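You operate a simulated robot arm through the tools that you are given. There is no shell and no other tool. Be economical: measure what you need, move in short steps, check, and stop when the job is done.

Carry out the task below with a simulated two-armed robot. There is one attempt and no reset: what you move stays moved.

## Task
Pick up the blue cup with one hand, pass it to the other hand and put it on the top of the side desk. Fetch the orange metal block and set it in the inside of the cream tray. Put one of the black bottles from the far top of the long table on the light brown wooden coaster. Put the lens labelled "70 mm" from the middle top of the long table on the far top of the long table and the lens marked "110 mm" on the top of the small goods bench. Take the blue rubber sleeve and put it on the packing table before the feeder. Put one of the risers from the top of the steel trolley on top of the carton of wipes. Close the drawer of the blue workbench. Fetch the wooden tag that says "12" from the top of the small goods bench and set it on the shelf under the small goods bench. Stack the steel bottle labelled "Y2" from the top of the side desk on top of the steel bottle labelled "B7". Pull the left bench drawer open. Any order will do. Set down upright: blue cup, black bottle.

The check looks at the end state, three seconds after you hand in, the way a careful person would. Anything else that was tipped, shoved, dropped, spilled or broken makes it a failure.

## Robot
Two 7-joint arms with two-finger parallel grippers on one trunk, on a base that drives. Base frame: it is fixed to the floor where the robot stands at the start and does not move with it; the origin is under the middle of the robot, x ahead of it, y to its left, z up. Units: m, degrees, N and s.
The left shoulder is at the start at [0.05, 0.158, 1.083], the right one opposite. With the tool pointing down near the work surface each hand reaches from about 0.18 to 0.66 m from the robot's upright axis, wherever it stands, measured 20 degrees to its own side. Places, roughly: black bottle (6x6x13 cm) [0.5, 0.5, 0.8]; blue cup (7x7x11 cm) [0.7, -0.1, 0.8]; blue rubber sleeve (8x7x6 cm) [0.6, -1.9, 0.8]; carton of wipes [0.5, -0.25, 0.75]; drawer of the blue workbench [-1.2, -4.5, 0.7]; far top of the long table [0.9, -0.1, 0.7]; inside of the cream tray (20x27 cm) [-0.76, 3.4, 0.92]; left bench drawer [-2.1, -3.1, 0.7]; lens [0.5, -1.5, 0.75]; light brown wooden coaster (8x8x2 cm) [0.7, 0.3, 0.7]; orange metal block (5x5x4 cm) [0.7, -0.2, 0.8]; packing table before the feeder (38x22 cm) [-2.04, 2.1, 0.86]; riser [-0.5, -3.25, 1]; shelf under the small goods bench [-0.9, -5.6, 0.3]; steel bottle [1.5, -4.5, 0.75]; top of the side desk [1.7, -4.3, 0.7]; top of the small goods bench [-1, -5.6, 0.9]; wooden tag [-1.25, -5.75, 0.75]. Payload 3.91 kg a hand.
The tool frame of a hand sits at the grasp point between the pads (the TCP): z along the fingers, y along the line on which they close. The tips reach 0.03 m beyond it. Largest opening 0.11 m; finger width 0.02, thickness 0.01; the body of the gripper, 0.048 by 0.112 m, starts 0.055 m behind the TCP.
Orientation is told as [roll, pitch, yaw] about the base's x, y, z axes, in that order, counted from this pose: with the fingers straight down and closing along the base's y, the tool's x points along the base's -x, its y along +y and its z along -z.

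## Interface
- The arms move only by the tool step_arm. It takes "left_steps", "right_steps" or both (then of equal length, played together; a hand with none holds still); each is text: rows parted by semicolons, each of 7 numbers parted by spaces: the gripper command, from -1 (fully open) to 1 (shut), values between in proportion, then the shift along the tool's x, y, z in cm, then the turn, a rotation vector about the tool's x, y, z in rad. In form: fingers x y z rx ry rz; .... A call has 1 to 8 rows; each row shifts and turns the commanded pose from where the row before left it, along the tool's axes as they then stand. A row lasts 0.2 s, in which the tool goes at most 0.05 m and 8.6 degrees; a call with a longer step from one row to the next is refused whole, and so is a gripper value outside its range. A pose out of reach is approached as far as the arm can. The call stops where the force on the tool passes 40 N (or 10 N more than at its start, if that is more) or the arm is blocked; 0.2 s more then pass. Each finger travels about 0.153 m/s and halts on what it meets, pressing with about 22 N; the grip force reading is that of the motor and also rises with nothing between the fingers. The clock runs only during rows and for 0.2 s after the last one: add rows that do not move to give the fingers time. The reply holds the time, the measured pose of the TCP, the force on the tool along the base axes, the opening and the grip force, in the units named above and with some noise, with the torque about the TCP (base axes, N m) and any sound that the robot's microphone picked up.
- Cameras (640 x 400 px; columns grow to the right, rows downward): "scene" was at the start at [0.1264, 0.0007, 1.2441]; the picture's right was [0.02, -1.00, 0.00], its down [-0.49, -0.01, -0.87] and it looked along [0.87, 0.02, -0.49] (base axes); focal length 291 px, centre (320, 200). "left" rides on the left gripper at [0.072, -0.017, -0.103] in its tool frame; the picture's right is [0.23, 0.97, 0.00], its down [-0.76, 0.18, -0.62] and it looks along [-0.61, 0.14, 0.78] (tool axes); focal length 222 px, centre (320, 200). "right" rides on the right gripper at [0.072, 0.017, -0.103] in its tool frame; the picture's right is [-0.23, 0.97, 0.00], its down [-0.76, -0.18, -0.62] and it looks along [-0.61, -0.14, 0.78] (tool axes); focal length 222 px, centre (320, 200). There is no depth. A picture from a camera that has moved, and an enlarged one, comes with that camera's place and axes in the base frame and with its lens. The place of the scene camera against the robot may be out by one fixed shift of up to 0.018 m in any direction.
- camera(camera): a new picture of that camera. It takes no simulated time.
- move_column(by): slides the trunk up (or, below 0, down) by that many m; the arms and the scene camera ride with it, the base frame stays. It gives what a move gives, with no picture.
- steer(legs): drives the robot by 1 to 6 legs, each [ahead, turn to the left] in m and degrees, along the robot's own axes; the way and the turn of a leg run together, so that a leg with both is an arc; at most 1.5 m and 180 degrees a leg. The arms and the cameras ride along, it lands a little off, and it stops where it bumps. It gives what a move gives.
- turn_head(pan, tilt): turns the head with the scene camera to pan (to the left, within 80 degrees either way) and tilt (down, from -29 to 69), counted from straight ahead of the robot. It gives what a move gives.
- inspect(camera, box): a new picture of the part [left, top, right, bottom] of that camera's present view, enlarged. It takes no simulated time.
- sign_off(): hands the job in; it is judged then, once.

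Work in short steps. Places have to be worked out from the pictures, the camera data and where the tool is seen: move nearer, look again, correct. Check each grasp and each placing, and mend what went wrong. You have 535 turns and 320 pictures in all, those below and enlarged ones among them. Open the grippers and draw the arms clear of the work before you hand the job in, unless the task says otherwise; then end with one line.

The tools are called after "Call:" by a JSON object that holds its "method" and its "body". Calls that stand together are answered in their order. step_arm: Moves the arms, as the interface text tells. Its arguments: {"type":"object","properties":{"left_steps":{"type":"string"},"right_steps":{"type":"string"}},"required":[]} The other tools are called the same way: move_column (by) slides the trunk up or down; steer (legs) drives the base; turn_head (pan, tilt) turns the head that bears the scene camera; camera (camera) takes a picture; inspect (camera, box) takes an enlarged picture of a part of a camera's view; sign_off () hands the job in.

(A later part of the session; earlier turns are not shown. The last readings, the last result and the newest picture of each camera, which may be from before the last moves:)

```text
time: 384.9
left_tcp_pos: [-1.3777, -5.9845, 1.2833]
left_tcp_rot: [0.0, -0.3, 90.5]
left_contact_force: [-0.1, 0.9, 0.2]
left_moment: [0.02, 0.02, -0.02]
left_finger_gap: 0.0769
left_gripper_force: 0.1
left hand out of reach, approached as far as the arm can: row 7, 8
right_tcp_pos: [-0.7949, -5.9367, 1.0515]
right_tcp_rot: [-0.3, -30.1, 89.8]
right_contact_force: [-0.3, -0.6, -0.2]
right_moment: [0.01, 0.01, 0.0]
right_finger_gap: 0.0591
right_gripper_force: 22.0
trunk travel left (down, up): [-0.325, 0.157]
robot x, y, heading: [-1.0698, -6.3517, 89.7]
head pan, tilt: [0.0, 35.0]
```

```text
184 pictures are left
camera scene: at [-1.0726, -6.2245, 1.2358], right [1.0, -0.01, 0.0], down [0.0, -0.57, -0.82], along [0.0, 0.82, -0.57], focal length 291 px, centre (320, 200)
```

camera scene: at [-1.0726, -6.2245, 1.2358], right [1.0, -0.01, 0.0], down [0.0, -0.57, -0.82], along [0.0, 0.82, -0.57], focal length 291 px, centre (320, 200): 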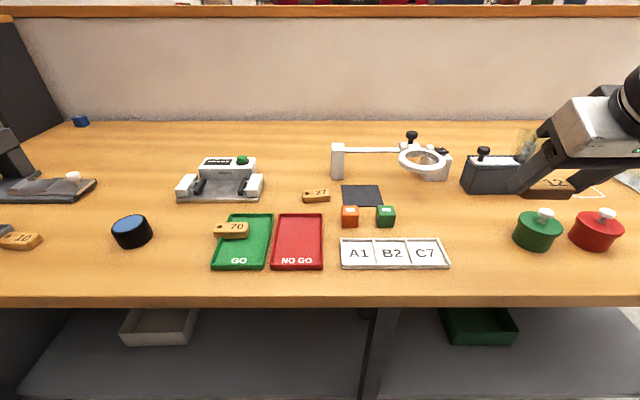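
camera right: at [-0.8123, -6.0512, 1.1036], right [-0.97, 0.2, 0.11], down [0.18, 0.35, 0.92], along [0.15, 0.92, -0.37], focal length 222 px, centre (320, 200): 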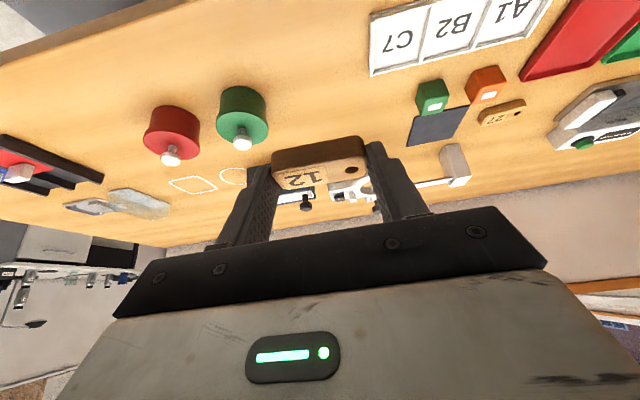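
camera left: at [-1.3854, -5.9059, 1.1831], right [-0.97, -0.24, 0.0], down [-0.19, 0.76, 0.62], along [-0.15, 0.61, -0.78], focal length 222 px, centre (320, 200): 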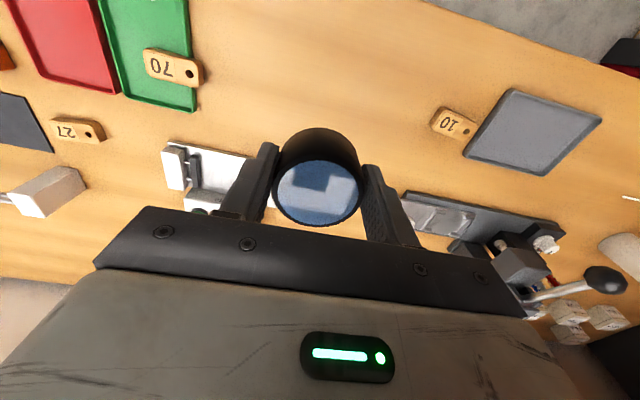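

The tag is held and everything on the bench is intact. I back off, lower the trunk fully, and look at the shelf.

Call:
{"method": "steer", "body": {"legs": [[-0.32, 0]]}}

Call:
{"method": "move_column", "body": {"by": -0.32}}

Call:
{"method": "camera", "body": {"camera": "scene"}}

Call:
{"method": "camera", "body": {"camera": "right"}}

```text
time: 387.0
left_tcp_pos: [-1.3804, -6.3013, 1.2827]
left_tcp_rot: [-0.1, -0.2, 90.7]
left_contact_force: [1.0, 0.0, 1.0]
left_moment: [0.01, 0.02, -0.03]
left_finger_gap: 0.0768
left_gripper_force: 0.0
right_tcp_pos: [-0.7973, -6.2533, 1.0506]
right_tcp_rot: [-0.4, -30.1, 90.0]
right_contact_force: [-0.8, -0.4, -0.6]
right_moment: [0.02, 0.03, -0.01]
right_finger_gap: 0.0587
right_gripper_force: 22.6
trunk travel left (down, up): [-0.325, 0.157]
robot x, y, heading: [-1.0717, -6.6656, 89.7]
head pan, tilt: [0.0, 35.0]
```

```text
time: 390.2
left_tcp_pos: [-1.3799, -6.3005, 0.9639]
left_tcp_rot: [-0.2, -0.2, 90.6]
left_contact_force: [-0.2, -0.3, -0.7]
left_moment: [-0.04, -0.02, -0.02]
left_finger_gap: 0.0769
left_gripper_force: 0.1
right_tcp_pos: [-0.7968, -6.2511, 0.7296]
right_tcp_rot: [-0.3, -30.1, 90.1]
right_contact_force: [0.2, 0.0, -0.3]
right_moment: [-0.02, -0.04, 0.0]
right_finger_gap: 0.0589
right_gripper_force: 22.3
trunk travel left (down, up): [-0.005, 0.477]
robot x, y, heading: [-1.0719, -6.6654, 89.7]
head pan, tilt: [0.0, 35.0]
```

```text
183 pictures are left
camera scene: at [-1.0751, -6.5413, 0.9157], right [1.0, 0.0, 0.0], down [0.0, -0.57, -0.82], along [0.0, 0.82, -0.57], focal length 291 px, centre (320, 200)
```

scene: 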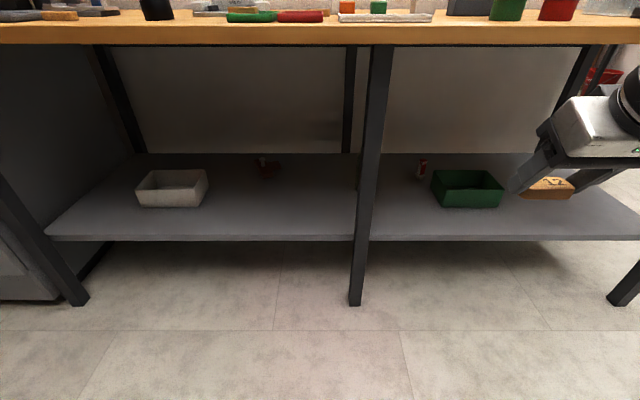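

```text
182 pictures are left
camera right: at [-0.8149, -6.3673, 0.7837], right [-0.97, 0.2, 0.11], down [0.17, 0.35, 0.92], along [0.15, 0.92, -0.37], focal length 222 px, centre (320, 200)
```

right: 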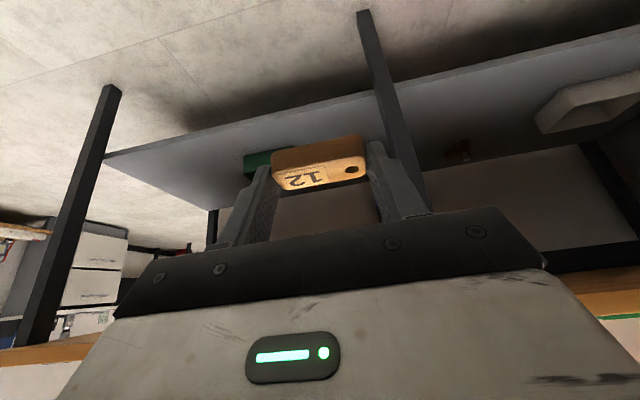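

The free shelf strip is x ≈ -0.91…-0.69, and my hand is at x = -0.797. I lower the right hand in front of the bench and check the left arm's posture.

Call:
{"method": "step_arm", "body": {"right_steps": "1 2 0 3.46 0 0 0; 1 2 0 3.46 0 0 0; 1 2 0 3.46 0 0 0; 1 2 0 3.46 0 0 0; 1 2 0 3.46 0 0 0; 1 2 0 3.46 0 0 0; 1 2 0 3.46 0 0 0; 1 2 0 3.46 0 0 0"}}

Call:
{"method": "turn_head", "body": {"pan": 65, "tilt": 20}}

Call:
{"method": "camera", "body": {"camera": "scene"}}

Call:
{"method": "turn_head", "body": {"pan": -45, "tilt": 35}}

Call:
{"method": "camera", "body": {"camera": "scene"}}

```text
time: 392.0
left_tcp_pos: [-1.3808, -6.3014, 0.9634]
left_tcp_rot: [-0.1, -0.2, 90.7]
left_contact_force: [0.1, -0.2, 0.4]
left_moment: [-0.03, 0.02, 0.02]
left_finger_gap: 0.0767
left_gripper_force: 0.0
right_tcp_pos: [-0.7959, -6.2519, 0.4104]
right_tcp_rot: [-0.3, -30.1, 90.1]
right_contact_force: [0.3, 0.3, -0.4]
right_moment: [-0.01, 0.01, -0.02]
right_finger_gap: 0.0587
right_gripper_force: 21.7
trunk travel left (down, up): [-0.005, 0.477]
robot x, y, heading: [-1.068, -6.6667, 90.0]
head pan, tilt: [0.0, 35.0]
```

```text
time: 393.4
left_tcp_pos: [-1.3806, -6.3017, 0.9638]
left_tcp_rot: [-0.2, -0.2, 90.8]
left_contact_force: [0.8, 0.9, -0.3]
left_moment: [0.03, -0.01, 0.0]
left_finger_gap: 0.0771
left_gripper_force: 0.0
right_tcp_pos: [-0.7942, -6.2525, 0.4106]
right_tcp_rot: [-0.3, -30.0, 89.9]
right_contact_force: [-0.2, 0.5, -1.1]
right_moment: [-0.04, -0.01, 0.03]
right_finger_gap: 0.0584
right_gripper_force: 22.5
trunk travel left (down, up): [-0.005, 0.477]
robot x, y, heading: [-1.0707, -6.6699, 89.8]
head pan, tilt: [65.0, 20.0]
```

```text
181 pictures are left
camera scene: at [-1.1596, -6.5895, 0.9395], right [0.43, 0.9, 0.0], down [0.31, -0.15, -0.94], along [-0.85, 0.4, -0.34], focal length 291 px, centre (320, 200)
```

scene: 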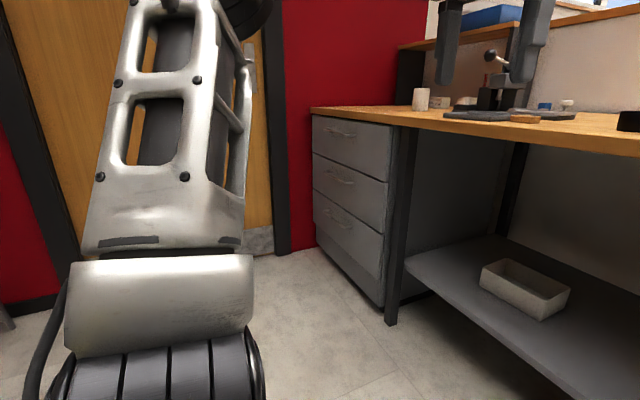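

```text
time: 395.2
left_tcp_pos: [-1.3797, -6.3018, 0.9637]
left_tcp_rot: [-0.1, -0.3, 90.6]
left_contact_force: [-0.9, 0.0, -0.1]
left_moment: [-0.02, 0.01, -0.03]
left_finger_gap: 0.0769
left_gripper_force: 0.1
right_tcp_pos: [-0.7955, -6.2524, 0.4103]
right_tcp_rot: [-0.3, -30.0, 90.0]
right_contact_force: [0.3, -0.1, -0.5]
right_moment: [-0.02, 0.0, -0.01]
right_finger_gap: 0.0587
right_gripper_force: 21.8
trunk travel left (down, up): [-0.005, 0.477]
robot x, y, heading: [-1.0721, -6.6662, 89.7]
head pan, tilt: [-45.0, 35.0]
```

```text
180 pictures are left
camera scene: at [-1.013, -6.5673, 0.9157], right [0.7, -0.71, 0.0], down [-0.41, -0.4, -0.82], along [0.58, 0.58, -0.57], focal length 291 px, centre (320, 200)
```

scene: 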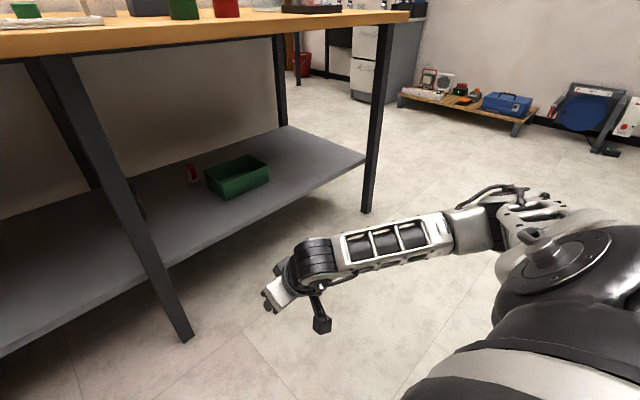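

The left arm is safely upright. I drive ahead so the tag enters above the shelf.

Call:
{"method": "steer", "body": {"legs": [[0.32, 0.3]]}}

Call:
{"method": "camera", "body": {"camera": "scene"}}

Call:
{"method": "camera", "body": {"camera": "right"}}

```text
time: 397.4
left_tcp_pos: [-1.3851, -5.9855, 0.9641]
left_tcp_rot: [-0.1, -0.2, 91.4]
left_contact_force: [-0.4, 1.1, -0.5]
left_moment: [0.0, -0.02, 0.02]
left_finger_gap: 0.0771
left_gripper_force: 0.1
right_tcp_pos: [-0.8011, -5.9304, 0.4107]
right_tcp_rot: [-0.3, -29.9, 90.6]
right_contact_force: [0.5, 0.3, -1.1]
right_moment: [0.02, 0.02, 0.01]
right_finger_gap: 0.0585
right_gripper_force: 21.7
trunk travel left (down, up): [-0.005, 0.477]
robot x, y, heading: [-1.0707, -6.3527, 90.3]
head pan, tilt: [-45.0, 35.0]
```

```text
179 pictures are left
camera scene: at [-1.0144, -6.2483, 0.9157], right [0.71, -0.7, 0.0], down [-0.4, -0.41, -0.82], along [0.58, 0.58, -0.57], focal length 291 px, centre (320, 200)
```

scene: 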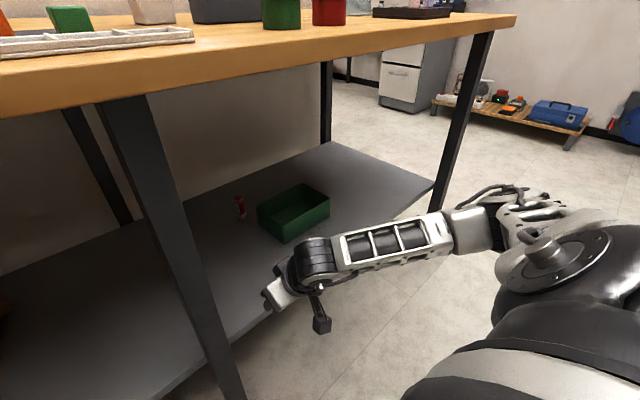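

```text
178 pictures are left
camera right: at [-0.8175, -6.0464, 0.4627], right [-0.98, 0.19, 0.11], down [0.17, 0.35, 0.92], along [0.14, 0.92, -0.37], focal length 222 px, centre (320, 200)
```

right: 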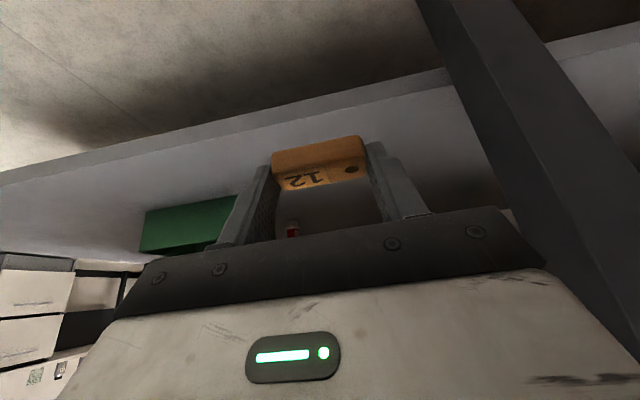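

I reach 13 cm forward over the shelf.

Call:
{"method": "step_arm", "body": {"right_steps": "1 -3.46 0 2 0 0 0; 1 -3.46 0 2 0 0 0; 1 -3.46 0 2 0 0 0; 1 -0.9 0 0.5 0 0 0; 1 0 0 0 0 0 0"}}

Call:
{"method": "camera", "body": {"camera": "scene"}}

Call:
{"method": "camera", "body": {"camera": "right"}}

```text
time: 398.6
left_tcp_pos: [-1.3849, -5.9868, 0.9639]
left_tcp_rot: [0.0, -0.2, 91.3]
left_contact_force: [0.2, -0.1, -0.8]
left_moment: [-0.01, 0.0, 0.01]
left_finger_gap: 0.0771
left_gripper_force: 0.0
right_tcp_pos: [-0.8017, -5.7983, 0.4095]
right_tcp_rot: [-0.4, -30.0, 90.5]
right_contact_force: [0.1, 0.5, -0.3]
right_moment: [0.01, -0.02, -0.01]
right_finger_gap: 0.0586
right_gripper_force: 21.4
trunk travel left (down, up): [-0.005, 0.477]
robot x, y, heading: [-1.0724, -6.3494, 90.1]
head pan, tilt: [-45.0, 35.0]
```

```text
177 pictures are left
camera scene: at [-1.0144, -6.2483, 0.9157], right [0.71, -0.7, 0.0], down [-0.4, -0.41, -0.82], along [0.58, 0.58, -0.57], focal length 291 px, centre (320, 200)
```

scene: 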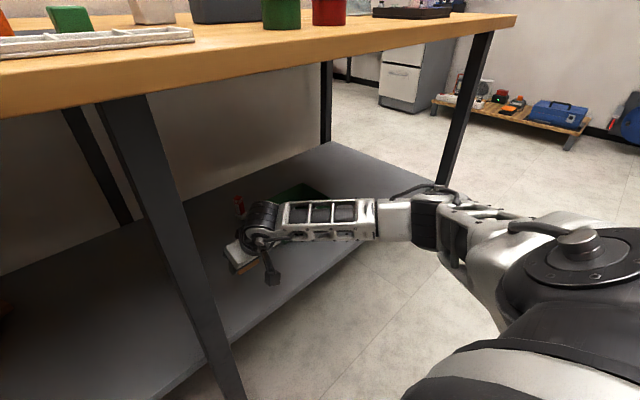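

```text
176 pictures are left
camera right: at [-0.8172, -5.9145, 0.4622], right [-0.98, 0.19, 0.11], down [0.17, 0.35, 0.92], along [0.14, 0.92, -0.37], focal length 222 px, centre (320, 200)
```

right: 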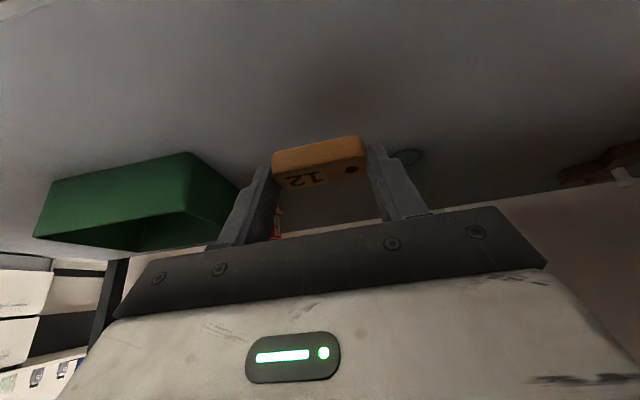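

The tag hovers over free shelf. I lower straight down in small steps.

Call:
{"method": "step_arm", "body": {"right_steps": "1 0.5 0 0.87 0 0 0; 1 0.5 0 0.87 0 0 0; 1 0.25 0 0.43 0 0 0; 1 0.2 0 0.35 0 0 0; 1 0.2 0 0.35 0 0 0; 1 0.2 0 0.35 0 0 0; 1 0.15 0 0.26 0 0 0; 1 0 0 0 0 0 0"}}

```text
time: 400.4
left_tcp_pos: [-1.3846, -5.9854, 0.9628]
left_tcp_rot: [-0.1, -0.1, 91.3]
left_contact_force: [-0.5, 0.2, -0.6]
left_moment: [0.02, 0.02, -0.02]
left_finger_gap: 0.077
left_gripper_force: 0.1
right_tcp_pos: [-0.8011, -5.8006, 0.3682]
right_tcp_rot: [-0.3, -30.1, 90.6]
right_contact_force: [-0.9, 0.5, -0.3]
right_moment: [-0.04, 0.0, 0.0]
right_finger_gap: 0.0586
right_gripper_force: 22.2
trunk travel left (down, up): [-0.005, 0.477]
robot x, y, heading: [-1.0716, -6.3508, 90.4]
head pan, tilt: [-45.0, 35.0]
```

Call:
{"method": "step_arm", "body": {"right_steps": "1 0.15 0 0.26 0 0 0; 1 0.15 0 0.26 0 0 0; 1 0.15 0 0.26 0 0 0; 1 0.15 0 0.26 0 0 0; 1 0.15 0 0.26 0 0 0; 1 0.15 0 0.26 0 0 0; 1 0.15 0 0.26 0 0 0; 1 0 0 0 0 0 0"}}

```text
time: 402.2
left_tcp_pos: [-1.3859, -5.9858, 0.9623]
left_tcp_rot: [0.0, -0.2, 91.3]
left_contact_force: [-0.4, 0.4, -0.3]
left_moment: [-0.01, 0.04, 0.02]
left_finger_gap: 0.0772
left_gripper_force: 0.0
right_tcp_pos: [-0.802, -5.8006, 0.3491]
right_tcp_rot: [-0.3, -30.1, 90.7]
right_contact_force: [0.2, 0.6, 0.5]
right_moment: [-0.04, -0.02, 0.01]
right_finger_gap: 0.0586
right_gripper_force: 22.2
trunk travel left (down, up): [-0.005, 0.477]
robot x, y, heading: [-1.0715, -6.3486, 90.6]
head pan, tilt: [-45.0, 35.0]
```

Still no contact at 0.349; continue.

Call:
{"method": "step_arm", "body": {"right_steps": "1 0.15 0 0.26 0 0 0; 1 0.15 0 0.26 0 0 0; 1 0.15 0 0.26 0 0 0; 1 0.15 0 0.26 0 0 0; 1 0.15 0 0.26 0 0 0; 1 0.15 0 0.26 0 0 0; 1 0 0 0 0 0 0"}}

Call:
{"method": "inspect", "body": {"camera": "scene", "box": [160, 170, 360, 300]}}

```text
time: 403.8
left_tcp_pos: [-1.3858, -5.9862, 0.9634]
left_tcp_rot: [0.0, -0.2, 91.4]
left_contact_force: [0.3, -0.2, -0.1]
left_moment: [0.01, 0.03, 0.02]
left_finger_gap: 0.077
left_gripper_force: 0.1
right_tcp_pos: [-0.8012, -5.8003, 0.3295]
right_tcp_rot: [-0.3, -30.1, 90.6]
right_contact_force: [0.1, 0.0, -0.2]
right_moment: [0.02, 0.0, 0.01]
right_finger_gap: 0.0586
right_gripper_force: 22.5
trunk travel left (down, up): [-0.005, 0.477]
robot x, y, heading: [-1.0724, -6.3475, 90.4]
head pan, tilt: [-45.0, 35.0]
```

```text
3.08 times, centred on (260, 235) of scene
camera zoom: at [-1.0144, -6.2483, 0.9157], right [0.71, -0.7, 0.0], down [-0.4, -0.41, -0.82], along [0.58, 0.58, -0.57], focal length 894 px, centre (505, 92)
```

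zoom: 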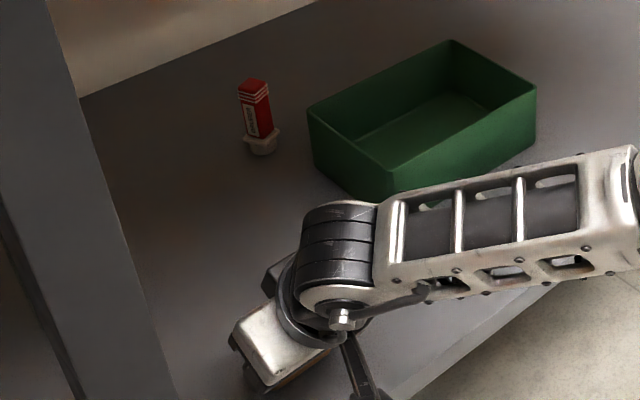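

Call:
{"method": "step_arm", "body": {"right_steps": "1 0.15 0 0.26 0 0 0; 1 0.15 0 0.26 0 0 0; 1 0.15 0 0.26 0 0 0; 1 0.15 0 0.26 0 0 0; 1 0.15 0 0.26 0 0 0; 1 0.15 0 0.26 0 0 0; 1 0.15 0 0.26 0 0 0; 1 0 0 0 0 0 0"}}

```text
time: 404.9
left_tcp_pos: [-1.3845, -5.987, 0.9637]
left_tcp_rot: [-0.1, -0.2, 91.3]
left_contact_force: [0.1, -0.5, 0.0]
left_moment: [0.0, 0.0, -0.04]
left_finger_gap: 0.0771
left_gripper_force: 0.0
right_tcp_pos: [-0.8016, -5.7961, 0.326]
right_tcp_rot: [0.0, -31.0, 90.4]
right_contact_force: [0.4, -3.9, 13.7]
right_moment: [-0.02, -0.21, -0.13]
right_finger_gap: 0.0585
right_gripper_force: 21.9
trunk travel left (down, up): [-0.005, 0.477]
robot x, y, heading: [-1.0723, -6.3491, 90.2]
head pan, tilt: [-45.0, 35.0]
stopped in row 5 (right hand): the force on the tool passed its limit at 44 N (the readings are from after the stop); the commanded pose is now the measured one
```

Contact with the shelf. I open the fingers and back out along the fingers' direction.

Call:
{"method": "step_arm", "body": {"right_steps": "1 -0.05 0 -0.1 0 0 0; 0.3 0 0 0 0 0 0; -0.3 0 0 0 0 0 0; -0.5 0 0 0 0 0 0; -0.5 0 0 -2 0 0 0; -0.5 0 0 -3 0 0 0; -0.5 1 0 -3 0 0 0; -0.5 2 0 -3 0 0 0"}}

Call:
{"method": "camera", "body": {"camera": "right"}}

Call:
{"method": "camera", "body": {"camera": "scene"}}

```text
time: 406.7
left_tcp_pos: [-1.3854, -5.9868, 0.9635]
left_tcp_rot: [-0.1, -0.2, 91.3]
left_contact_force: [0.1, 0.8, -0.3]
left_moment: [0.02, 0.0, 0.0]
left_finger_gap: 0.077
left_gripper_force: 0.0
right_tcp_pos: [-0.7992, -5.8808, 0.4079]
right_tcp_rot: [0.0, -30.5, 90.4]
right_contact_force: [0.0, 0.3, -0.7]
right_moment: [0.0, -0.02, 0.0]
right_finger_gap: 0.0826
right_gripper_force: 0.1
trunk travel left (down, up): [-0.005, 0.477]
robot x, y, heading: [-1.0688, -6.3505, 90.3]
head pan, tilt: [-45.0, 35.0]
```

```text
174 pictures are left
camera right: at [-0.8158, -5.9958, 0.4577], right [-0.98, 0.19, 0.11], down [0.17, 0.34, 0.92], along [0.14, 0.92, -0.36], focal length 222 px, centre (320, 200)
```

right: 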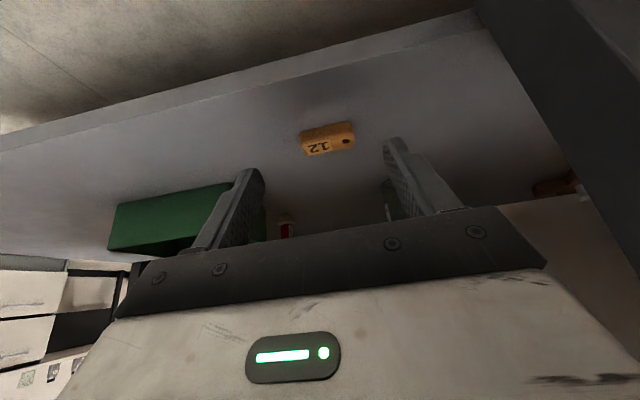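

```text
173 pictures are left
camera scene: at [-1.0143, -6.2486, 0.9156], right [0.71, -0.7, 0.0], down [-0.4, -0.41, -0.82], along [0.58, 0.58, -0.57], focal length 291 px, centre (320, 200)
```

scene: 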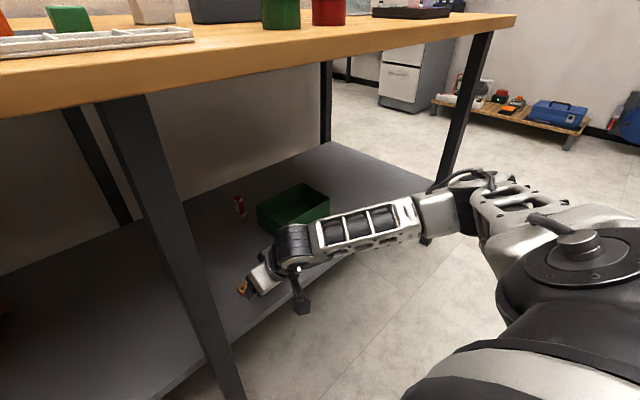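

Tag 12 lies flat on the shelf. I back straight out, then raise the trunk to normal.

Call:
{"method": "steer", "body": {"legs": [[-0.35, 0]]}}

Call:
{"method": "step_arm", "body": {"right_steps": "-0.5 -2 0 -3.46 0 0 0; -0.5 -2 0 -3.46 0 0 0; -0.5 -2 0 -3.46 0 0 0; -0.5 -2 0 -3.46 0 0 0; -0.5 -2 0 -3.46 0 0 0; -0.5 -2 0 -3.46 0 0 0; -0.5 -2 0 -3.46 0 0 0; -0.5 -2 0 -3.46 0 0 0"}}

Call:
{"method": "move_column", "body": {"by": 0.32}}

Call:
{"method": "turn_head", "body": {"pan": 0, "tilt": 40}}

Call:
{"method": "camera", "body": {"camera": "scene"}}

```text
time: 408.9
left_tcp_pos: [-1.3811, -6.3317, 0.9635]
left_tcp_rot: [-0.2, -0.2, 91.1]
left_contact_force: [-0.8, -0.6, 0.3]
left_moment: [-0.03, -0.02, 0.0]
left_finger_gap: 0.077
left_gripper_force: 0.1
right_tcp_pos: [-0.7956, -6.2265, 0.4055]
right_tcp_rot: [0.0, -30.6, 90.2]
right_contact_force: [0.4, -1.2, -0.8]
right_moment: [0.02, -0.03, 0.01]
right_finger_gap: 0.0826
right_gripper_force: 0.1
trunk travel left (down, up): [-0.005, 0.477]
robot x, y, heading: [-1.0721, -6.6942, 90.1]
head pan, tilt: [-45.0, 35.0]
```

```text
time: 410.7
left_tcp_pos: [-1.3807, -6.3319, 0.9623]
left_tcp_rot: [-0.1, -0.1, 91.1]
left_contact_force: [1.1, -0.4, 1.0]
left_moment: [-0.01, 0.01, -0.01]
left_finger_gap: 0.0768
left_gripper_force: 0.0
right_tcp_pos: [-0.7974, -6.2303, 0.7309]
right_tcp_rot: [-0.1, -30.4, 90.3]
right_contact_force: [0.7, 0.4, 0.3]
right_moment: [-0.01, -0.01, 0.01]
right_finger_gap: 0.0824
right_gripper_force: 0.1
trunk travel left (down, up): [-0.005, 0.477]
robot x, y, heading: [-1.0706, -6.6958, 90.0]
head pan, tilt: [-45.0, 35.0]
```

```text
time: 413.9
left_tcp_pos: [-1.3828, -6.332, 1.2842]
left_tcp_rot: [-0.1, -0.1, 91.1]
left_contact_force: [-0.6, 0.0, -0.9]
left_moment: [-0.03, 0.0, 0.01]
left_finger_gap: 0.0769
left_gripper_force: 0.0
right_tcp_pos: [-0.7979, -6.2302, 1.0495]
right_tcp_rot: [0.1, -30.7, 90.3]
right_contact_force: [-0.3, 0.4, 0.3]
right_moment: [-0.01, 0.01, -0.03]
right_finger_gap: 0.0824
right_gripper_force: 0.0
trunk travel left (down, up): [-0.325, 0.157]
robot x, y, heading: [-1.0703, -6.6954, 90.4]
head pan, tilt: [-45.0, 35.0]
```

```text
time: 415.0
left_tcp_pos: [-1.3822, -6.3325, 1.2834]
left_tcp_rot: [-0.2, -0.2, 91.0]
left_contact_force: [0.0, 0.0, 0.2]
left_moment: [0.02, 0.01, 0.02]
left_finger_gap: 0.077
left_gripper_force: 0.0
right_tcp_pos: [-0.7983, -6.2304, 1.0511]
right_tcp_rot: [0.0, -30.6, 90.4]
right_contact_force: [0.1, 0.0, -0.7]
right_moment: [-0.05, 0.02, 0.01]
right_finger_gap: 0.0823
right_gripper_force: 0.1
trunk travel left (down, up): [-0.325, 0.157]
robot x, y, heading: [-1.0743, -6.6954, 90.2]
head pan, tilt: [0.0, 40.0]
```

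```text
172 pictures are left
camera scene: at [-1.0747, -6.5725, 1.2281], right [1.0, 0.0, 0.0], down [0.0, -0.64, -0.77], along [0.0, 0.77, -0.64], focal length 291 px, centre (320, 200)
```

scene: 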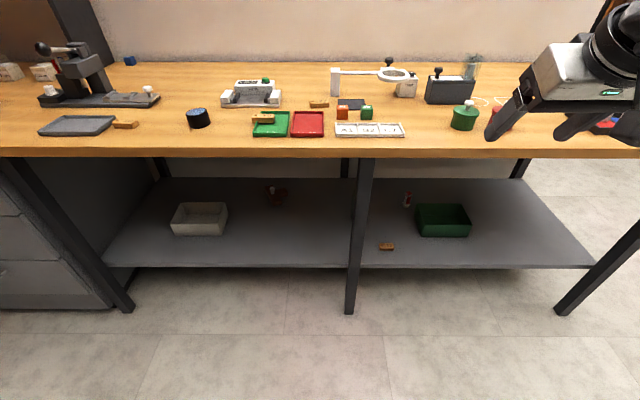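

Both bench tasks are done. I level the right hand again and drive back around the east end toward the blue workbench.

Call:
{"method": "step_arm", "body": {"right_steps": "-0.5 0 0 -1 0 0.133 0; -0.5 0 0 -1 0 0.133 0; -0.5 0 0 -1 0 0.133 0; -0.5 0 0 -1 0 0.133 0; -0.5 0 4 -2 0 0 0; -0.5 0 3 -2 0 0 0", "left_steps": "-0.5 0 -4 0 0 0 0; -0.5 0 -4 0 0 0 0; -0.5 0 -4 0 0 0 0; -0.5 0 0 0 0 0 0; -0.5 0 0 0 0 0 0; -0.5 0 0 0 0 0 0"}}

Call:
{"method": "steer", "body": {"legs": [[0, -90], [0.85, 0], [0.85, 0], [0, 90]]}}

```text
time: 416.4
left_tcp_pos: [-1.2602, -6.329, 1.285]
left_tcp_rot: [-0.1, -0.1, 91.1]
left_contact_force: [0.9, -0.1, 0.2]
left_moment: [-0.01, -0.01, -0.03]
left_finger_gap: 0.0825
left_gripper_force: 0.1
right_tcp_pos: [-0.8698, -6.2425, 1.1284]
right_tcp_rot: [0.0, -0.1, 90.2]
right_contact_force: [0.3, 0.0, -0.3]
right_moment: [0.02, -0.01, 0.02]
right_finger_gap: 0.0823
right_gripper_force: 0.0
trunk travel left (down, up): [-0.325, 0.157]
robot x, y, heading: [-1.0692, -6.6956, 90.1]
head pan, tilt: [0.0, 40.0]
```

```text
time: 432.9
left_tcp_pos: [0.4828, -6.3682, 1.2843]
left_tcp_rot: [-0.1, -0.1, 90.5]
left_contact_force: [-0.8, -0.5, -1.5]
left_moment: [0.0, 0.03, -0.02]
left_finger_gap: 0.0828
left_gripper_force: 0.0
right_tcp_pos: [0.8747, -6.2839, 1.1274]
right_tcp_rot: [-0.1, -0.1, 89.8]
right_contact_force: [0.3, -0.1, 0.7]
right_moment: [0.0, 0.02, 0.02]
right_finger_gap: 0.0826
right_gripper_force: 0.0
trunk travel left (down, up): [-0.325, 0.157]
robot x, y, heading: [0.6681, -6.7354, 89.6]
head pan, tilt: [0.0, 40.0]
```

Call:
{"method": "steer", "body": {"legs": [[1.3, 0], [1.3, 0.4], [0, 90]]}}

Call:
{"method": "turn_head", "body": {"pan": 0, "tilt": 30}}

Call:
{"method": "camera", "body": {"camera": "scene"}}

```text
time: 449.7
left_tcp_pos: [0.2641, -4.3105, 1.2843]
left_tcp_rot: [-0.1, -0.1, -174.7]
left_contact_force: [0.5, -0.1, 0.2]
left_moment: [-0.03, 0.03, -0.02]
left_finger_gap: 0.0824
left_gripper_force: 0.1
right_tcp_pos: [0.1469, -3.9269, 1.1278]
right_tcp_rot: [0.0, -0.1, -175.4]
right_contact_force: [-0.6, -0.2, 0.5]
right_moment: [-0.01, -0.01, 0.0]
right_finger_gap: 0.0823
right_gripper_force: 0.1
trunk travel left (down, up): [-0.325, 0.157]
robot x, y, heading: [0.6179, -4.0952, -175.3]
head pan, tilt: [0.0, 40.0]
```

```text
time: 450.4
left_tcp_pos: [0.2648, -4.3117, 1.2855]
left_tcp_rot: [-0.1, -0.1, -174.6]
left_contact_force: [0.7, 0.1, -0.1]
left_moment: [-0.03, 0.02, 0.02]
left_finger_gap: 0.0826
left_gripper_force: 0.1
right_tcp_pos: [0.1468, -3.9268, 1.1281]
right_tcp_rot: [0.0, -0.1, -175.5]
right_contact_force: [0.1, 0.8, 0.5]
right_moment: [0.02, 0.0, 0.04]
right_finger_gap: 0.0827
right_gripper_force: 0.1
trunk travel left (down, up): [-0.325, 0.157]
robot x, y, heading: [0.6166, -4.0964, -175.6]
head pan, tilt: [0.0, 30.0]
```

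```text
171 pictures are left
camera scene: at [0.4818, -4.1055, 1.2434], right [-0.08, 1.0, 0.0], down [0.5, 0.04, -0.87], along [-0.86, -0.07, -0.5], focal length 291 px, centre (320, 200)
```

scene: 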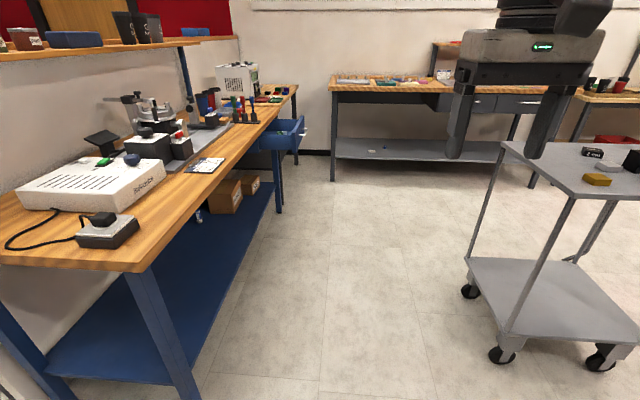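

The drawer of the blue workbench stands open at about x = -1.1, front near y = -4.33. I drive along the lane to (-1.15, -3.85) and face it.

Call:
{"method": "steer", "body": {"legs": [[0, -12.2], [0.9, 0], [0.88, 0], [0, 97.5]]}}

Call:
{"method": "turn_head", "body": {"pan": 0, "tilt": 40}}

Call:
{"method": "camera", "body": {"camera": "scene"}}

```text
time: 464.5
left_tcp_pos: [-0.9702, -4.1876, 1.2842]
left_tcp_rot: [0.0, -0.2, -89.2]
left_contact_force: [0.2, 0.1, -0.3]
left_moment: [0.02, 0.0, -0.03]
left_finger_gap: 0.0824
left_gripper_force: 0.1
right_tcp_pos: [-1.3626, -4.2735, 1.1282]
right_tcp_rot: [0.2, -0.1, -90.1]
right_contact_force: [-0.3, 0.2, -0.2]
right_moment: [0.0, 0.0, 0.02]
right_finger_gap: 0.0824
right_gripper_force: 0.1
trunk travel left (down, up): [-0.325, 0.157]
robot x, y, heading: [-1.1593, -3.8216, -90.0]
head pan, tilt: [0.0, 30.0]
```

```text
time: 465.2
left_tcp_pos: [-0.9708, -4.1879, 1.2846]
left_tcp_rot: [-0.1, -0.1, -89.2]
left_contact_force: [0.5, -0.2, -0.4]
left_moment: [0.0, -0.01, -0.01]
left_finger_gap: 0.0823
left_gripper_force: 0.0
right_tcp_pos: [-1.3622, -4.2723, 1.1287]
right_tcp_rot: [0.0, 0.0, -90.1]
right_contact_force: [-1.0, -0.2, -0.7]
right_moment: [-0.02, 0.04, -0.02]
right_finger_gap: 0.0824
right_gripper_force: 0.0
trunk travel left (down, up): [-0.325, 0.157]
robot x, y, heading: [-1.1559, -3.8207, -90.3]
head pan, tilt: [0.0, 40.0]
```

```text
170 pictures are left
camera scene: at [-1.1631, -3.9459, 1.2281], right [-1.0, 0.0, 0.0], down [0.0, 0.64, -0.77], along [0.0, -0.77, -0.64], focal length 291 px, centre (320, 200)
```

scene: 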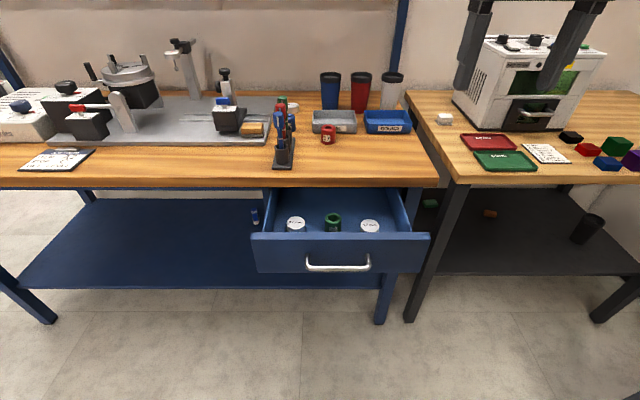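

The drawer front is at y ≈ -4.37, z 0.65–0.77, centred at x ≈ -1.20. I close the right fist, tilt it forward 60°, and bring it in front of the drawer face above the handle.

Call:
{"method": "step_arm", "body": {"right_steps": "1 0 0 0 0 -0.1496 0; 1 0 0 0 0 -0.1496 0; 1 0 0 0 0 -0.1496 0; 1 0 0 0 0 -0.1496 0; 1 0 0 0 0 -0.1496 0; 1 0 0 0 0 -0.1496 0; 1 0 0 0 0 -0.1496 0; 1 0 0 0 0 0 0"}}

Call:
{"method": "step_arm", "body": {"right_steps": "1 3.9 1.8 1.6 0 0 0; 1 3.9 1.8 1.6 0 0 0; 1 3.9 1.8 1.6 0 0 0; 1 3.9 1.8 1.6 0 0 0; 1 3.9 1.8 1.6 0 0 0; 1 3.9 1.8 1.6 0 0 0; 1 3.9 1.8 1.6 0 0 0; 1 3.9 1.8 1.6 0 0 0"}}

Call:
{"method": "camera", "body": {"camera": "scene"}}

Call:
{"method": "camera", "body": {"camera": "right"}}

```text
time: 467.0
left_tcp_pos: [-0.9695, -4.1868, 1.2844]
left_tcp_rot: [0.1, -0.1, -89.2]
left_contact_force: [-0.3, 0.5, 1.3]
left_moment: [-0.03, 0.0, 0.02]
left_finger_gap: 0.0827
left_gripper_force: 0.1
right_tcp_pos: [-1.3615, -4.2726, 1.1293]
right_tcp_rot: [0.1, -60.3, -90.2]
right_contact_force: [-0.2, -0.2, -0.5]
right_moment: [0.0, -0.02, 0.0]
right_finger_gap: 0.0
right_gripper_force: 22.1
trunk travel left (down, up): [-0.325, 0.157]
robot x, y, heading: [-1.16, -3.8173, -90.1]
head pan, tilt: [0.0, 40.0]
```

```text
time: 468.8
left_tcp_pos: [-0.9716, -4.1861, 1.2846]
left_tcp_rot: [-0.1, -0.1, -89.1]
left_contact_force: [0.4, -0.2, -0.1]
left_moment: [-0.02, 0.0, -0.01]
left_finger_gap: 0.0823
left_gripper_force: 0.1
right_tcp_pos: [-1.2168, -4.2324, 0.7952]
right_tcp_rot: [0.1, -60.1, -90.2]
right_contact_force: [0.5, -0.5, -0.2]
right_moment: [0.0, 0.03, -0.02]
right_finger_gap: 0.0001
right_gripper_force: 21.9
trunk travel left (down, up): [-0.325, 0.157]
robot x, y, heading: [-1.1592, -3.8189, -90.3]
head pan, tilt: [0.0, 40.0]
```

```text
169 pictures are left
camera scene: at [-1.1629, -3.9459, 1.2281], right [-1.0, 0.0, 0.0], down [0.0, 0.64, -0.77], along [0.0, -0.77, -0.64], focal length 291 px, centre (320, 200)
```

scene: 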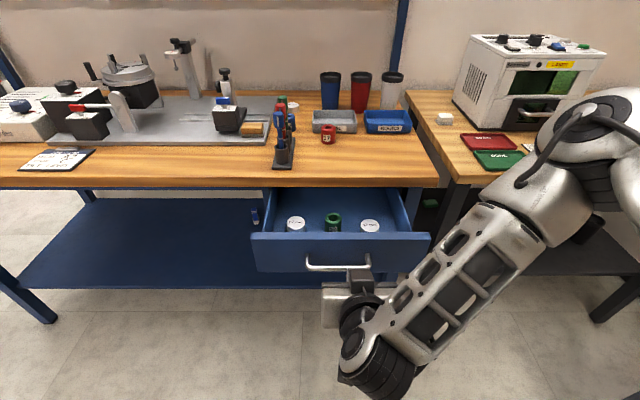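

```text
168 pictures are left
camera right: at [-1.2008, -4.1079, 0.7845], right [0.97, -0.11, 0.2], down [-0.18, 0.16, 0.97], along [-0.14, -0.98, 0.14], focal length 222 px, centre (320, 200)
```

right: 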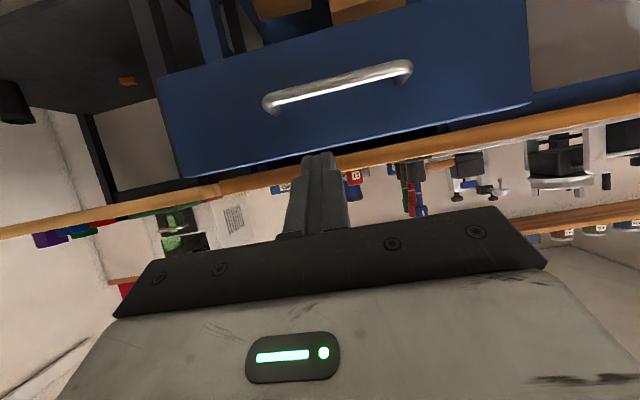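

The fist is 4 cm too high. I lower it to z ≈ 0.742 at the tip (just above the handle) and advance until contact.

Call:
{"method": "step_arm", "body": {"right_steps": "1 3.3 0.8 1.9 0 0 0; 1 -1.5 0 2.6 0 0 0; 1 -1 0 1.73 0 0 0; 1 -1 0 1.73 0 0 0; 1 -0.5 0 0.87 0 0 0; 1 0 0 0 0 0 0"}}

Call:
{"method": "camera", "body": {"camera": "right"}}

```text
time: 470.2
left_tcp_pos: [-0.9713, -4.1882, 1.2845]
left_tcp_rot: [0.1, 0.0, -89.2]
left_contact_force: [0.3, 0.0, -0.5]
left_moment: [0.01, 0.01, -0.02]
left_finger_gap: 0.0825
left_gripper_force: 0.0
right_tcp_pos: [-1.21, -4.3077, 0.7557]
right_tcp_rot: [0.0, -60.1, -90.1]
right_contact_force: [-0.2, -0.7, 0.3]
right_moment: [0.01, 0.02, 0.0]
right_finger_gap: 0.0
right_gripper_force: 22.2
trunk travel left (down, up): [-0.325, 0.157]
robot x, y, heading: [-1.1522, -3.8221, -90.2]
head pan, tilt: [0.0, 40.0]
```

```text
167 pictures are left
camera right: at [-1.1937, -4.1826, 0.7436], right [0.97, -0.11, 0.2], down [-0.18, 0.16, 0.97], along [-0.14, -0.98, 0.14], focal length 222 px, centre (320, 200)
```

right: 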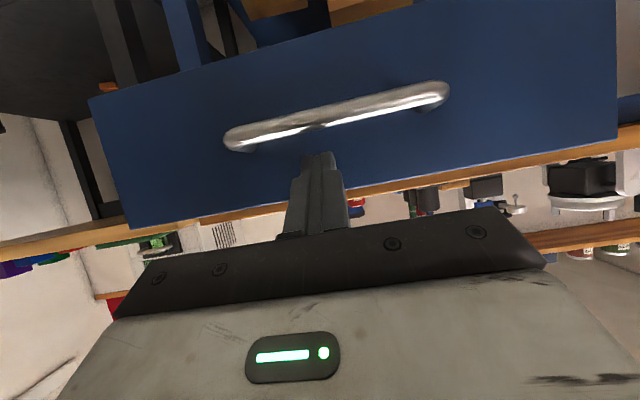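

The fist points at the drawer face between handle and top edge. I push forward in 2 cm steps.

Call:
{"method": "step_arm", "body": {"right_steps": "1 -1 0 1.73 0 0 0; 1 -1 0 1.73 0 0 0; 1 -1 0 1.73 0 0 0; 1 -1 0 1.73 0 0 0; 1 -1 0 1.73 0 0 0; 1 0 0 0 0 0 0"}}

Call:
{"method": "camera", "body": {"camera": "scene"}}

```text
time: 471.6
left_tcp_pos: [-0.9705, -4.1866, 1.285]
left_tcp_rot: [-0.1, -0.1, -89.2]
left_contact_force: [1.0, 0.6, 0.3]
left_moment: [0.0, 0.01, 0.0]
left_finger_gap: 0.0826
left_gripper_force: 0.0
right_tcp_pos: [-1.2117, -4.4069, 0.7553]
right_tcp_rot: [0.2, -60.1, -90.1]
right_contact_force: [1.2, -0.4, 0.3]
right_moment: [0.01, 0.01, 0.0]
right_finger_gap: 0.0
right_gripper_force: 22.4
trunk travel left (down, up): [-0.325, 0.157]
robot x, y, heading: [-1.1572, -3.8191, -90.0]
head pan, tilt: [0.0, 40.0]
```

```text
166 pictures are left
camera scene: at [-1.1631, -3.9458, 1.2281], right [-1.0, 0.0, 0.0], down [0.0, 0.64, -0.77], along [0.0, -0.77, -0.64], focal length 291 px, centre (320, 200)
```

scene: 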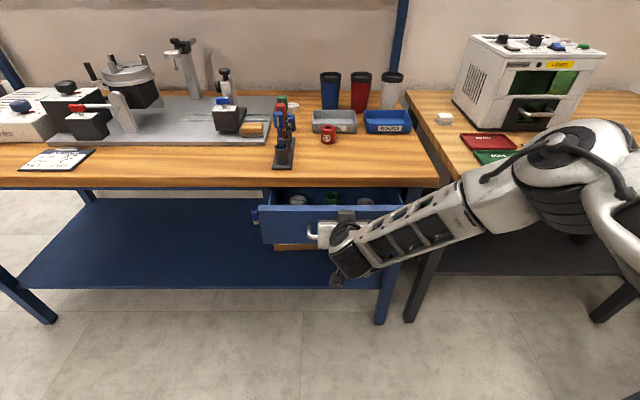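

The drawer is sliding in. I continue in smaller steps.

Call:
{"method": "step_arm", "body": {"right_steps": "1 -1 0 1.73 0 0 0; 1 -1 0 1.73 0 0 0; 1 -0.5 0 0.87 0 0 0; 1 -0.5 0 0.87 0 0 0; 1 0 0 0 0 0 0"}}

Call:
{"method": "camera", "body": {"camera": "scene"}}

```text
time: 472.8
left_tcp_pos: [-0.9709, -4.1882, 1.2846]
left_tcp_rot: [-0.1, -0.1, -89.2]
left_contact_force: [0.1, 0.0, -0.7]
left_moment: [0.0, -0.03, 0.0]
left_finger_gap: 0.0824
left_gripper_force: 0.1
right_tcp_pos: [-1.2119, -4.4702, 0.7555]
right_tcp_rot: [0.0, -60.1, -90.1]
right_contact_force: [0.5, -0.3, 1.1]
right_moment: [0.0, 0.0, 0.02]
right_finger_gap: 0.0
right_gripper_force: 21.7
trunk travel left (down, up): [-0.325, 0.157]
robot x, y, heading: [-1.1598, -3.8162, -90.5]
head pan, tilt: [0.0, 40.0]
```

```text
165 pictures are left
camera scene: at [-1.1631, -3.9459, 1.2281], right [-1.0, 0.0, 0.0], down [0.0, 0.64, -0.77], along [0.0, -0.77, -0.64], focal length 291 px, centre (320, 200)
```

scene: 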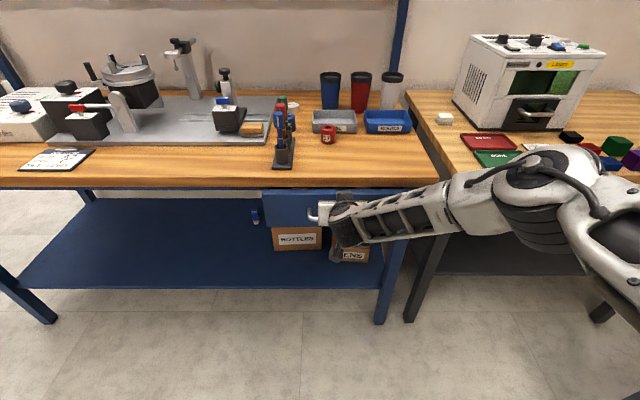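

Nearly closed; a few more small steps until resistance.

Call:
{"method": "step_arm", "body": {"right_steps": "1 -0.5 0 0.87 0 0 0; 1 -0.5 0 0.87 0 0 0; 1 -0.25 0 0.43 0 0 0; 1 -0.25 0 0.43 0 0 0; 1 0 0 0 0 0 0"}}

Call:
{"method": "camera", "body": {"camera": "scene"}}

```text
time: 474.0
left_tcp_pos: [-0.9712, -4.1878, 1.2851]
left_tcp_rot: [-0.1, -0.1, -89.3]
left_contact_force: [0.7, 0.5, -0.2]
left_moment: [0.03, 0.01, 0.01]
left_finger_gap: 0.0825
left_gripper_force: 0.1
right_tcp_pos: [-1.2107, -4.4983, 0.7566]
right_tcp_rot: [0.1, -60.1, -90.1]
right_contact_force: [0.1, -1.4, -0.1]
right_moment: [-0.02, 0.0, -0.02]
right_finger_gap: 0.0
right_gripper_force: 21.9
trunk travel left (down, up): [-0.325, 0.157]
robot x, y, heading: [-1.1581, -3.8186, -90.0]
head pan, tilt: [0.0, 40.0]
```

```text
164 pictures are left
camera scene: at [-1.1631, -3.9458, 1.2281], right [-1.0, 0.0, 0.0], down [0.0, 0.64, -0.77], along [0.0, -0.77, -0.64], focal length 291 px, centre (320, 200)
```

scene: 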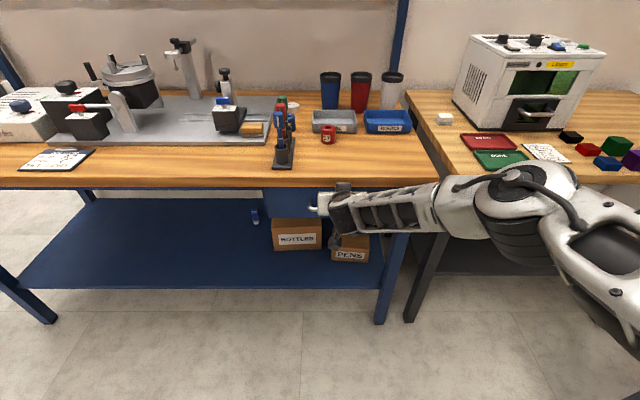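

Call:
{"method": "camera", "body": {"camera": "right"}}

Call:
{"method": "inspect", "body": {"camera": "scene", "box": [230, 160, 450, 280]}}

```text
163 pictures are left
camera right: at [-1.1945, -4.3742, 0.7452], right [0.97, -0.11, 0.2], down [-0.18, 0.16, 0.97], along [-0.14, -0.98, 0.14], focal length 222 px, centre (320, 200)
```

right: 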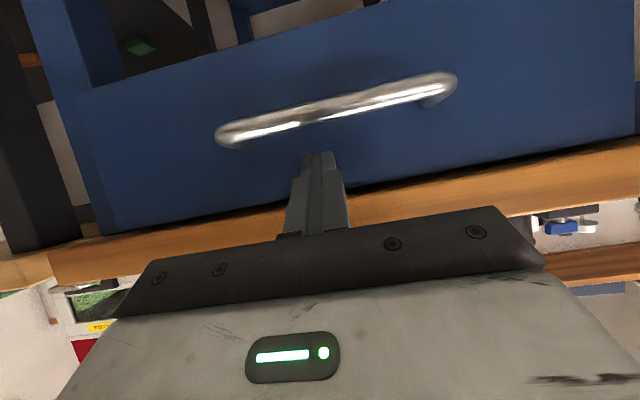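

```text
2.91 times, centred on (340, 220) of scene
camera zoom: at [-1.1631, -3.9458, 1.2281], right [-1.0, 0.0, 0.0], down [0.0, 0.64, -0.77], along [0.0, -0.77, -0.64], focal length 845 px, centre (262, 142)
```

zoom: 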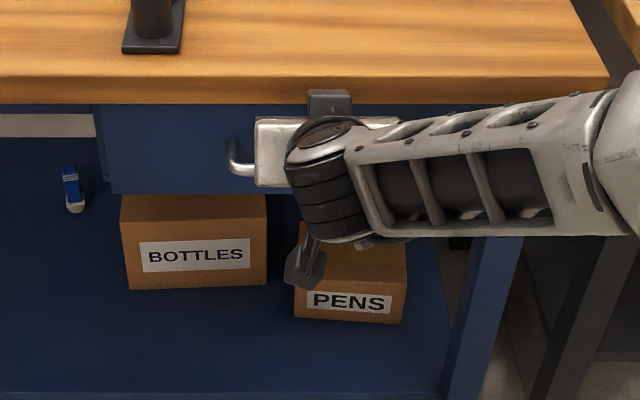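

The face is now under the bench edge but still moving freely, and the gripper body is close to the bench top. I back off, level the fist to horizontal, and push again above the handle.

Call:
{"method": "step_arm", "body": {"right_steps": "1 2 0 -3.46 0 0 0; 1 1.5 0 -2.6 0 0 0; 1 0 0 0 0 -0.131 0; 1 0 0 0 0 -0.131 0; 1 0 0 0 0 -0.131 0; 1 0 0 0 0 -0.131 0; 1 0 0 0 0 0 0"}}

Call:
{"method": "camera", "body": {"camera": "right"}}

```text
time: 475.6
left_tcp_pos: [-0.9709, -4.1873, 1.2843]
left_tcp_rot: [0.0, -0.1, -89.2]
left_contact_force: [0.8, -0.8, 0.4]
left_moment: [-0.01, 0.0, 0.0]
left_finger_gap: 0.0826
left_gripper_force: 0.1
right_tcp_pos: [-1.1173, -4.422, 0.8473]
right_tcp_rot: [1.6, -89.1, -93.1]
right_contact_force: [0.1, -0.7, 0.5]
right_moment: [0.03, 0.01, 0.02]
right_finger_gap: 0.0
right_gripper_force: 21.9
right hand out of reach, approached as far as the arm can: row 3, 4, 5, 6
trunk travel left (down, up): [-0.325, 0.157]
robot x, y, heading: [-1.1541, -3.8158, -90.2]
head pan, tilt: [0.0, 40.0]
```

```text
161 pictures are left
camera right: at [-1.0972, -4.3189, 0.7765], right [0.97, -0.03, 0.23], down [-0.16, 0.61, 0.77], along [-0.16, -0.79, 0.59], focal length 222 px, centre (320, 200)
```

right: 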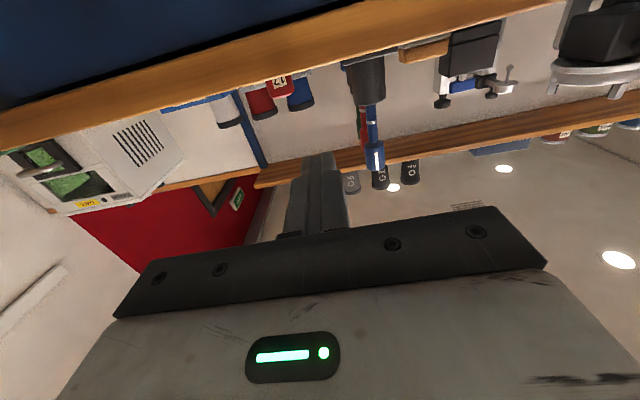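

The horizontal pose was out of reach and the hand drifted upward without touching anything. I back off first and use a 75° tilt instead.

Call:
{"method": "step_arm", "body": {"right_steps": "1 0 0 -4 0 0 0; 1 0 0 -4 0 0 0; 1 0 0 -2 0 0.131 0; 1 0 0 0 0 0.131 0; 1 0 0 0 0 0 0"}}

Call:
{"method": "camera", "body": {"camera": "scene"}}

```text
time: 476.8
left_tcp_pos: [-0.9709, -4.1872, 1.2857]
left_tcp_rot: [0.1, -0.1, -89.2]
left_contact_force: [0.8, -0.4, 0.2]
left_moment: [0.02, 0.01, -0.03]
left_finger_gap: 0.0825
left_gripper_force: 0.1
right_tcp_pos: [-1.116, -4.3224, 0.8464]
right_tcp_rot: [0.1, -75.1, -90.1]
right_contact_force: [-0.1, 0.3, -0.2]
right_moment: [-0.02, -0.01, -0.01]
right_finger_gap: 0.0
right_gripper_force: 22.4
trunk travel left (down, up): [-0.325, 0.157]
robot x, y, heading: [-1.158, -3.8229, -90.2]
head pan, tilt: [0.0, 40.0]
```

```text
160 pictures are left
camera scene: at [-1.1631, -3.9459, 1.2281], right [-1.0, 0.0, 0.0], down [0.0, 0.64, -0.77], along [0.0, -0.77, -0.64], focal length 291 px, centre (320, 200)
```

scene: 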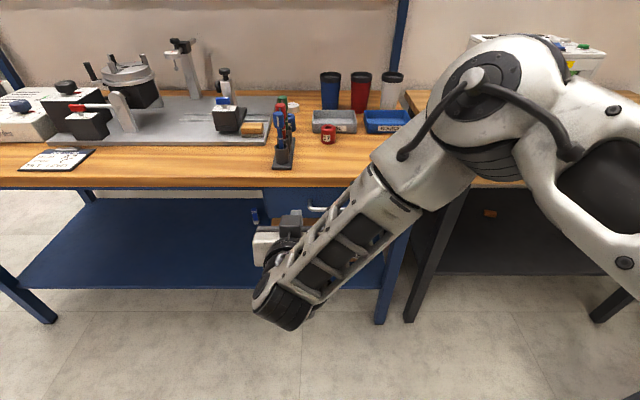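

Now I lower to just above the handle height again at this tilt.

Call:
{"method": "step_arm", "body": {"right_steps": "1 3.15 -2.3 0.85 0 0 0; 1 3.15 -2.3 0.85 0 0 0; 1 3.15 -2.3 0.85 0 0 0; 1 0 0 0 0 0 0"}}

Call:
{"method": "camera", "body": {"camera": "right"}}

```text
time: 477.8
left_tcp_pos: [-0.9708, -4.1875, 1.2845]
left_tcp_rot: [0.0, 0.0, -89.3]
left_contact_force: [-0.2, 0.0, -0.8]
left_moment: [0.03, -0.02, -0.01]
left_finger_gap: 0.0824
left_gripper_force: 0.1
right_tcp_pos: [-1.1644, -4.3218, 0.7732]
right_tcp_rot: [-0.2, -75.0, -90.3]
right_contact_force: [0.6, 0.2, -0.1]
right_moment: [0.0, -0.03, 0.01]
right_finger_gap: 0.0001
right_gripper_force: 22.2
right hand out of reach, approached as far as the arm can: row 3
trunk travel left (down, up): [-0.325, 0.157]
robot x, y, heading: [-1.1576, -3.8196, -90.4]
head pan, tilt: [0.0, 40.0]
```

```text
159 pictures are left
camera right: at [-1.1474, -4.2045, 0.73], right [0.97, -0.06, 0.22], down [-0.17, 0.41, 0.9], along [-0.15, -0.91, 0.38], focal length 222 px, centre (320, 200)
```

right: 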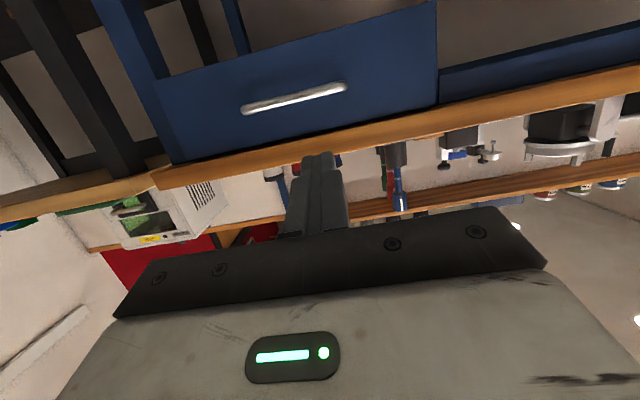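

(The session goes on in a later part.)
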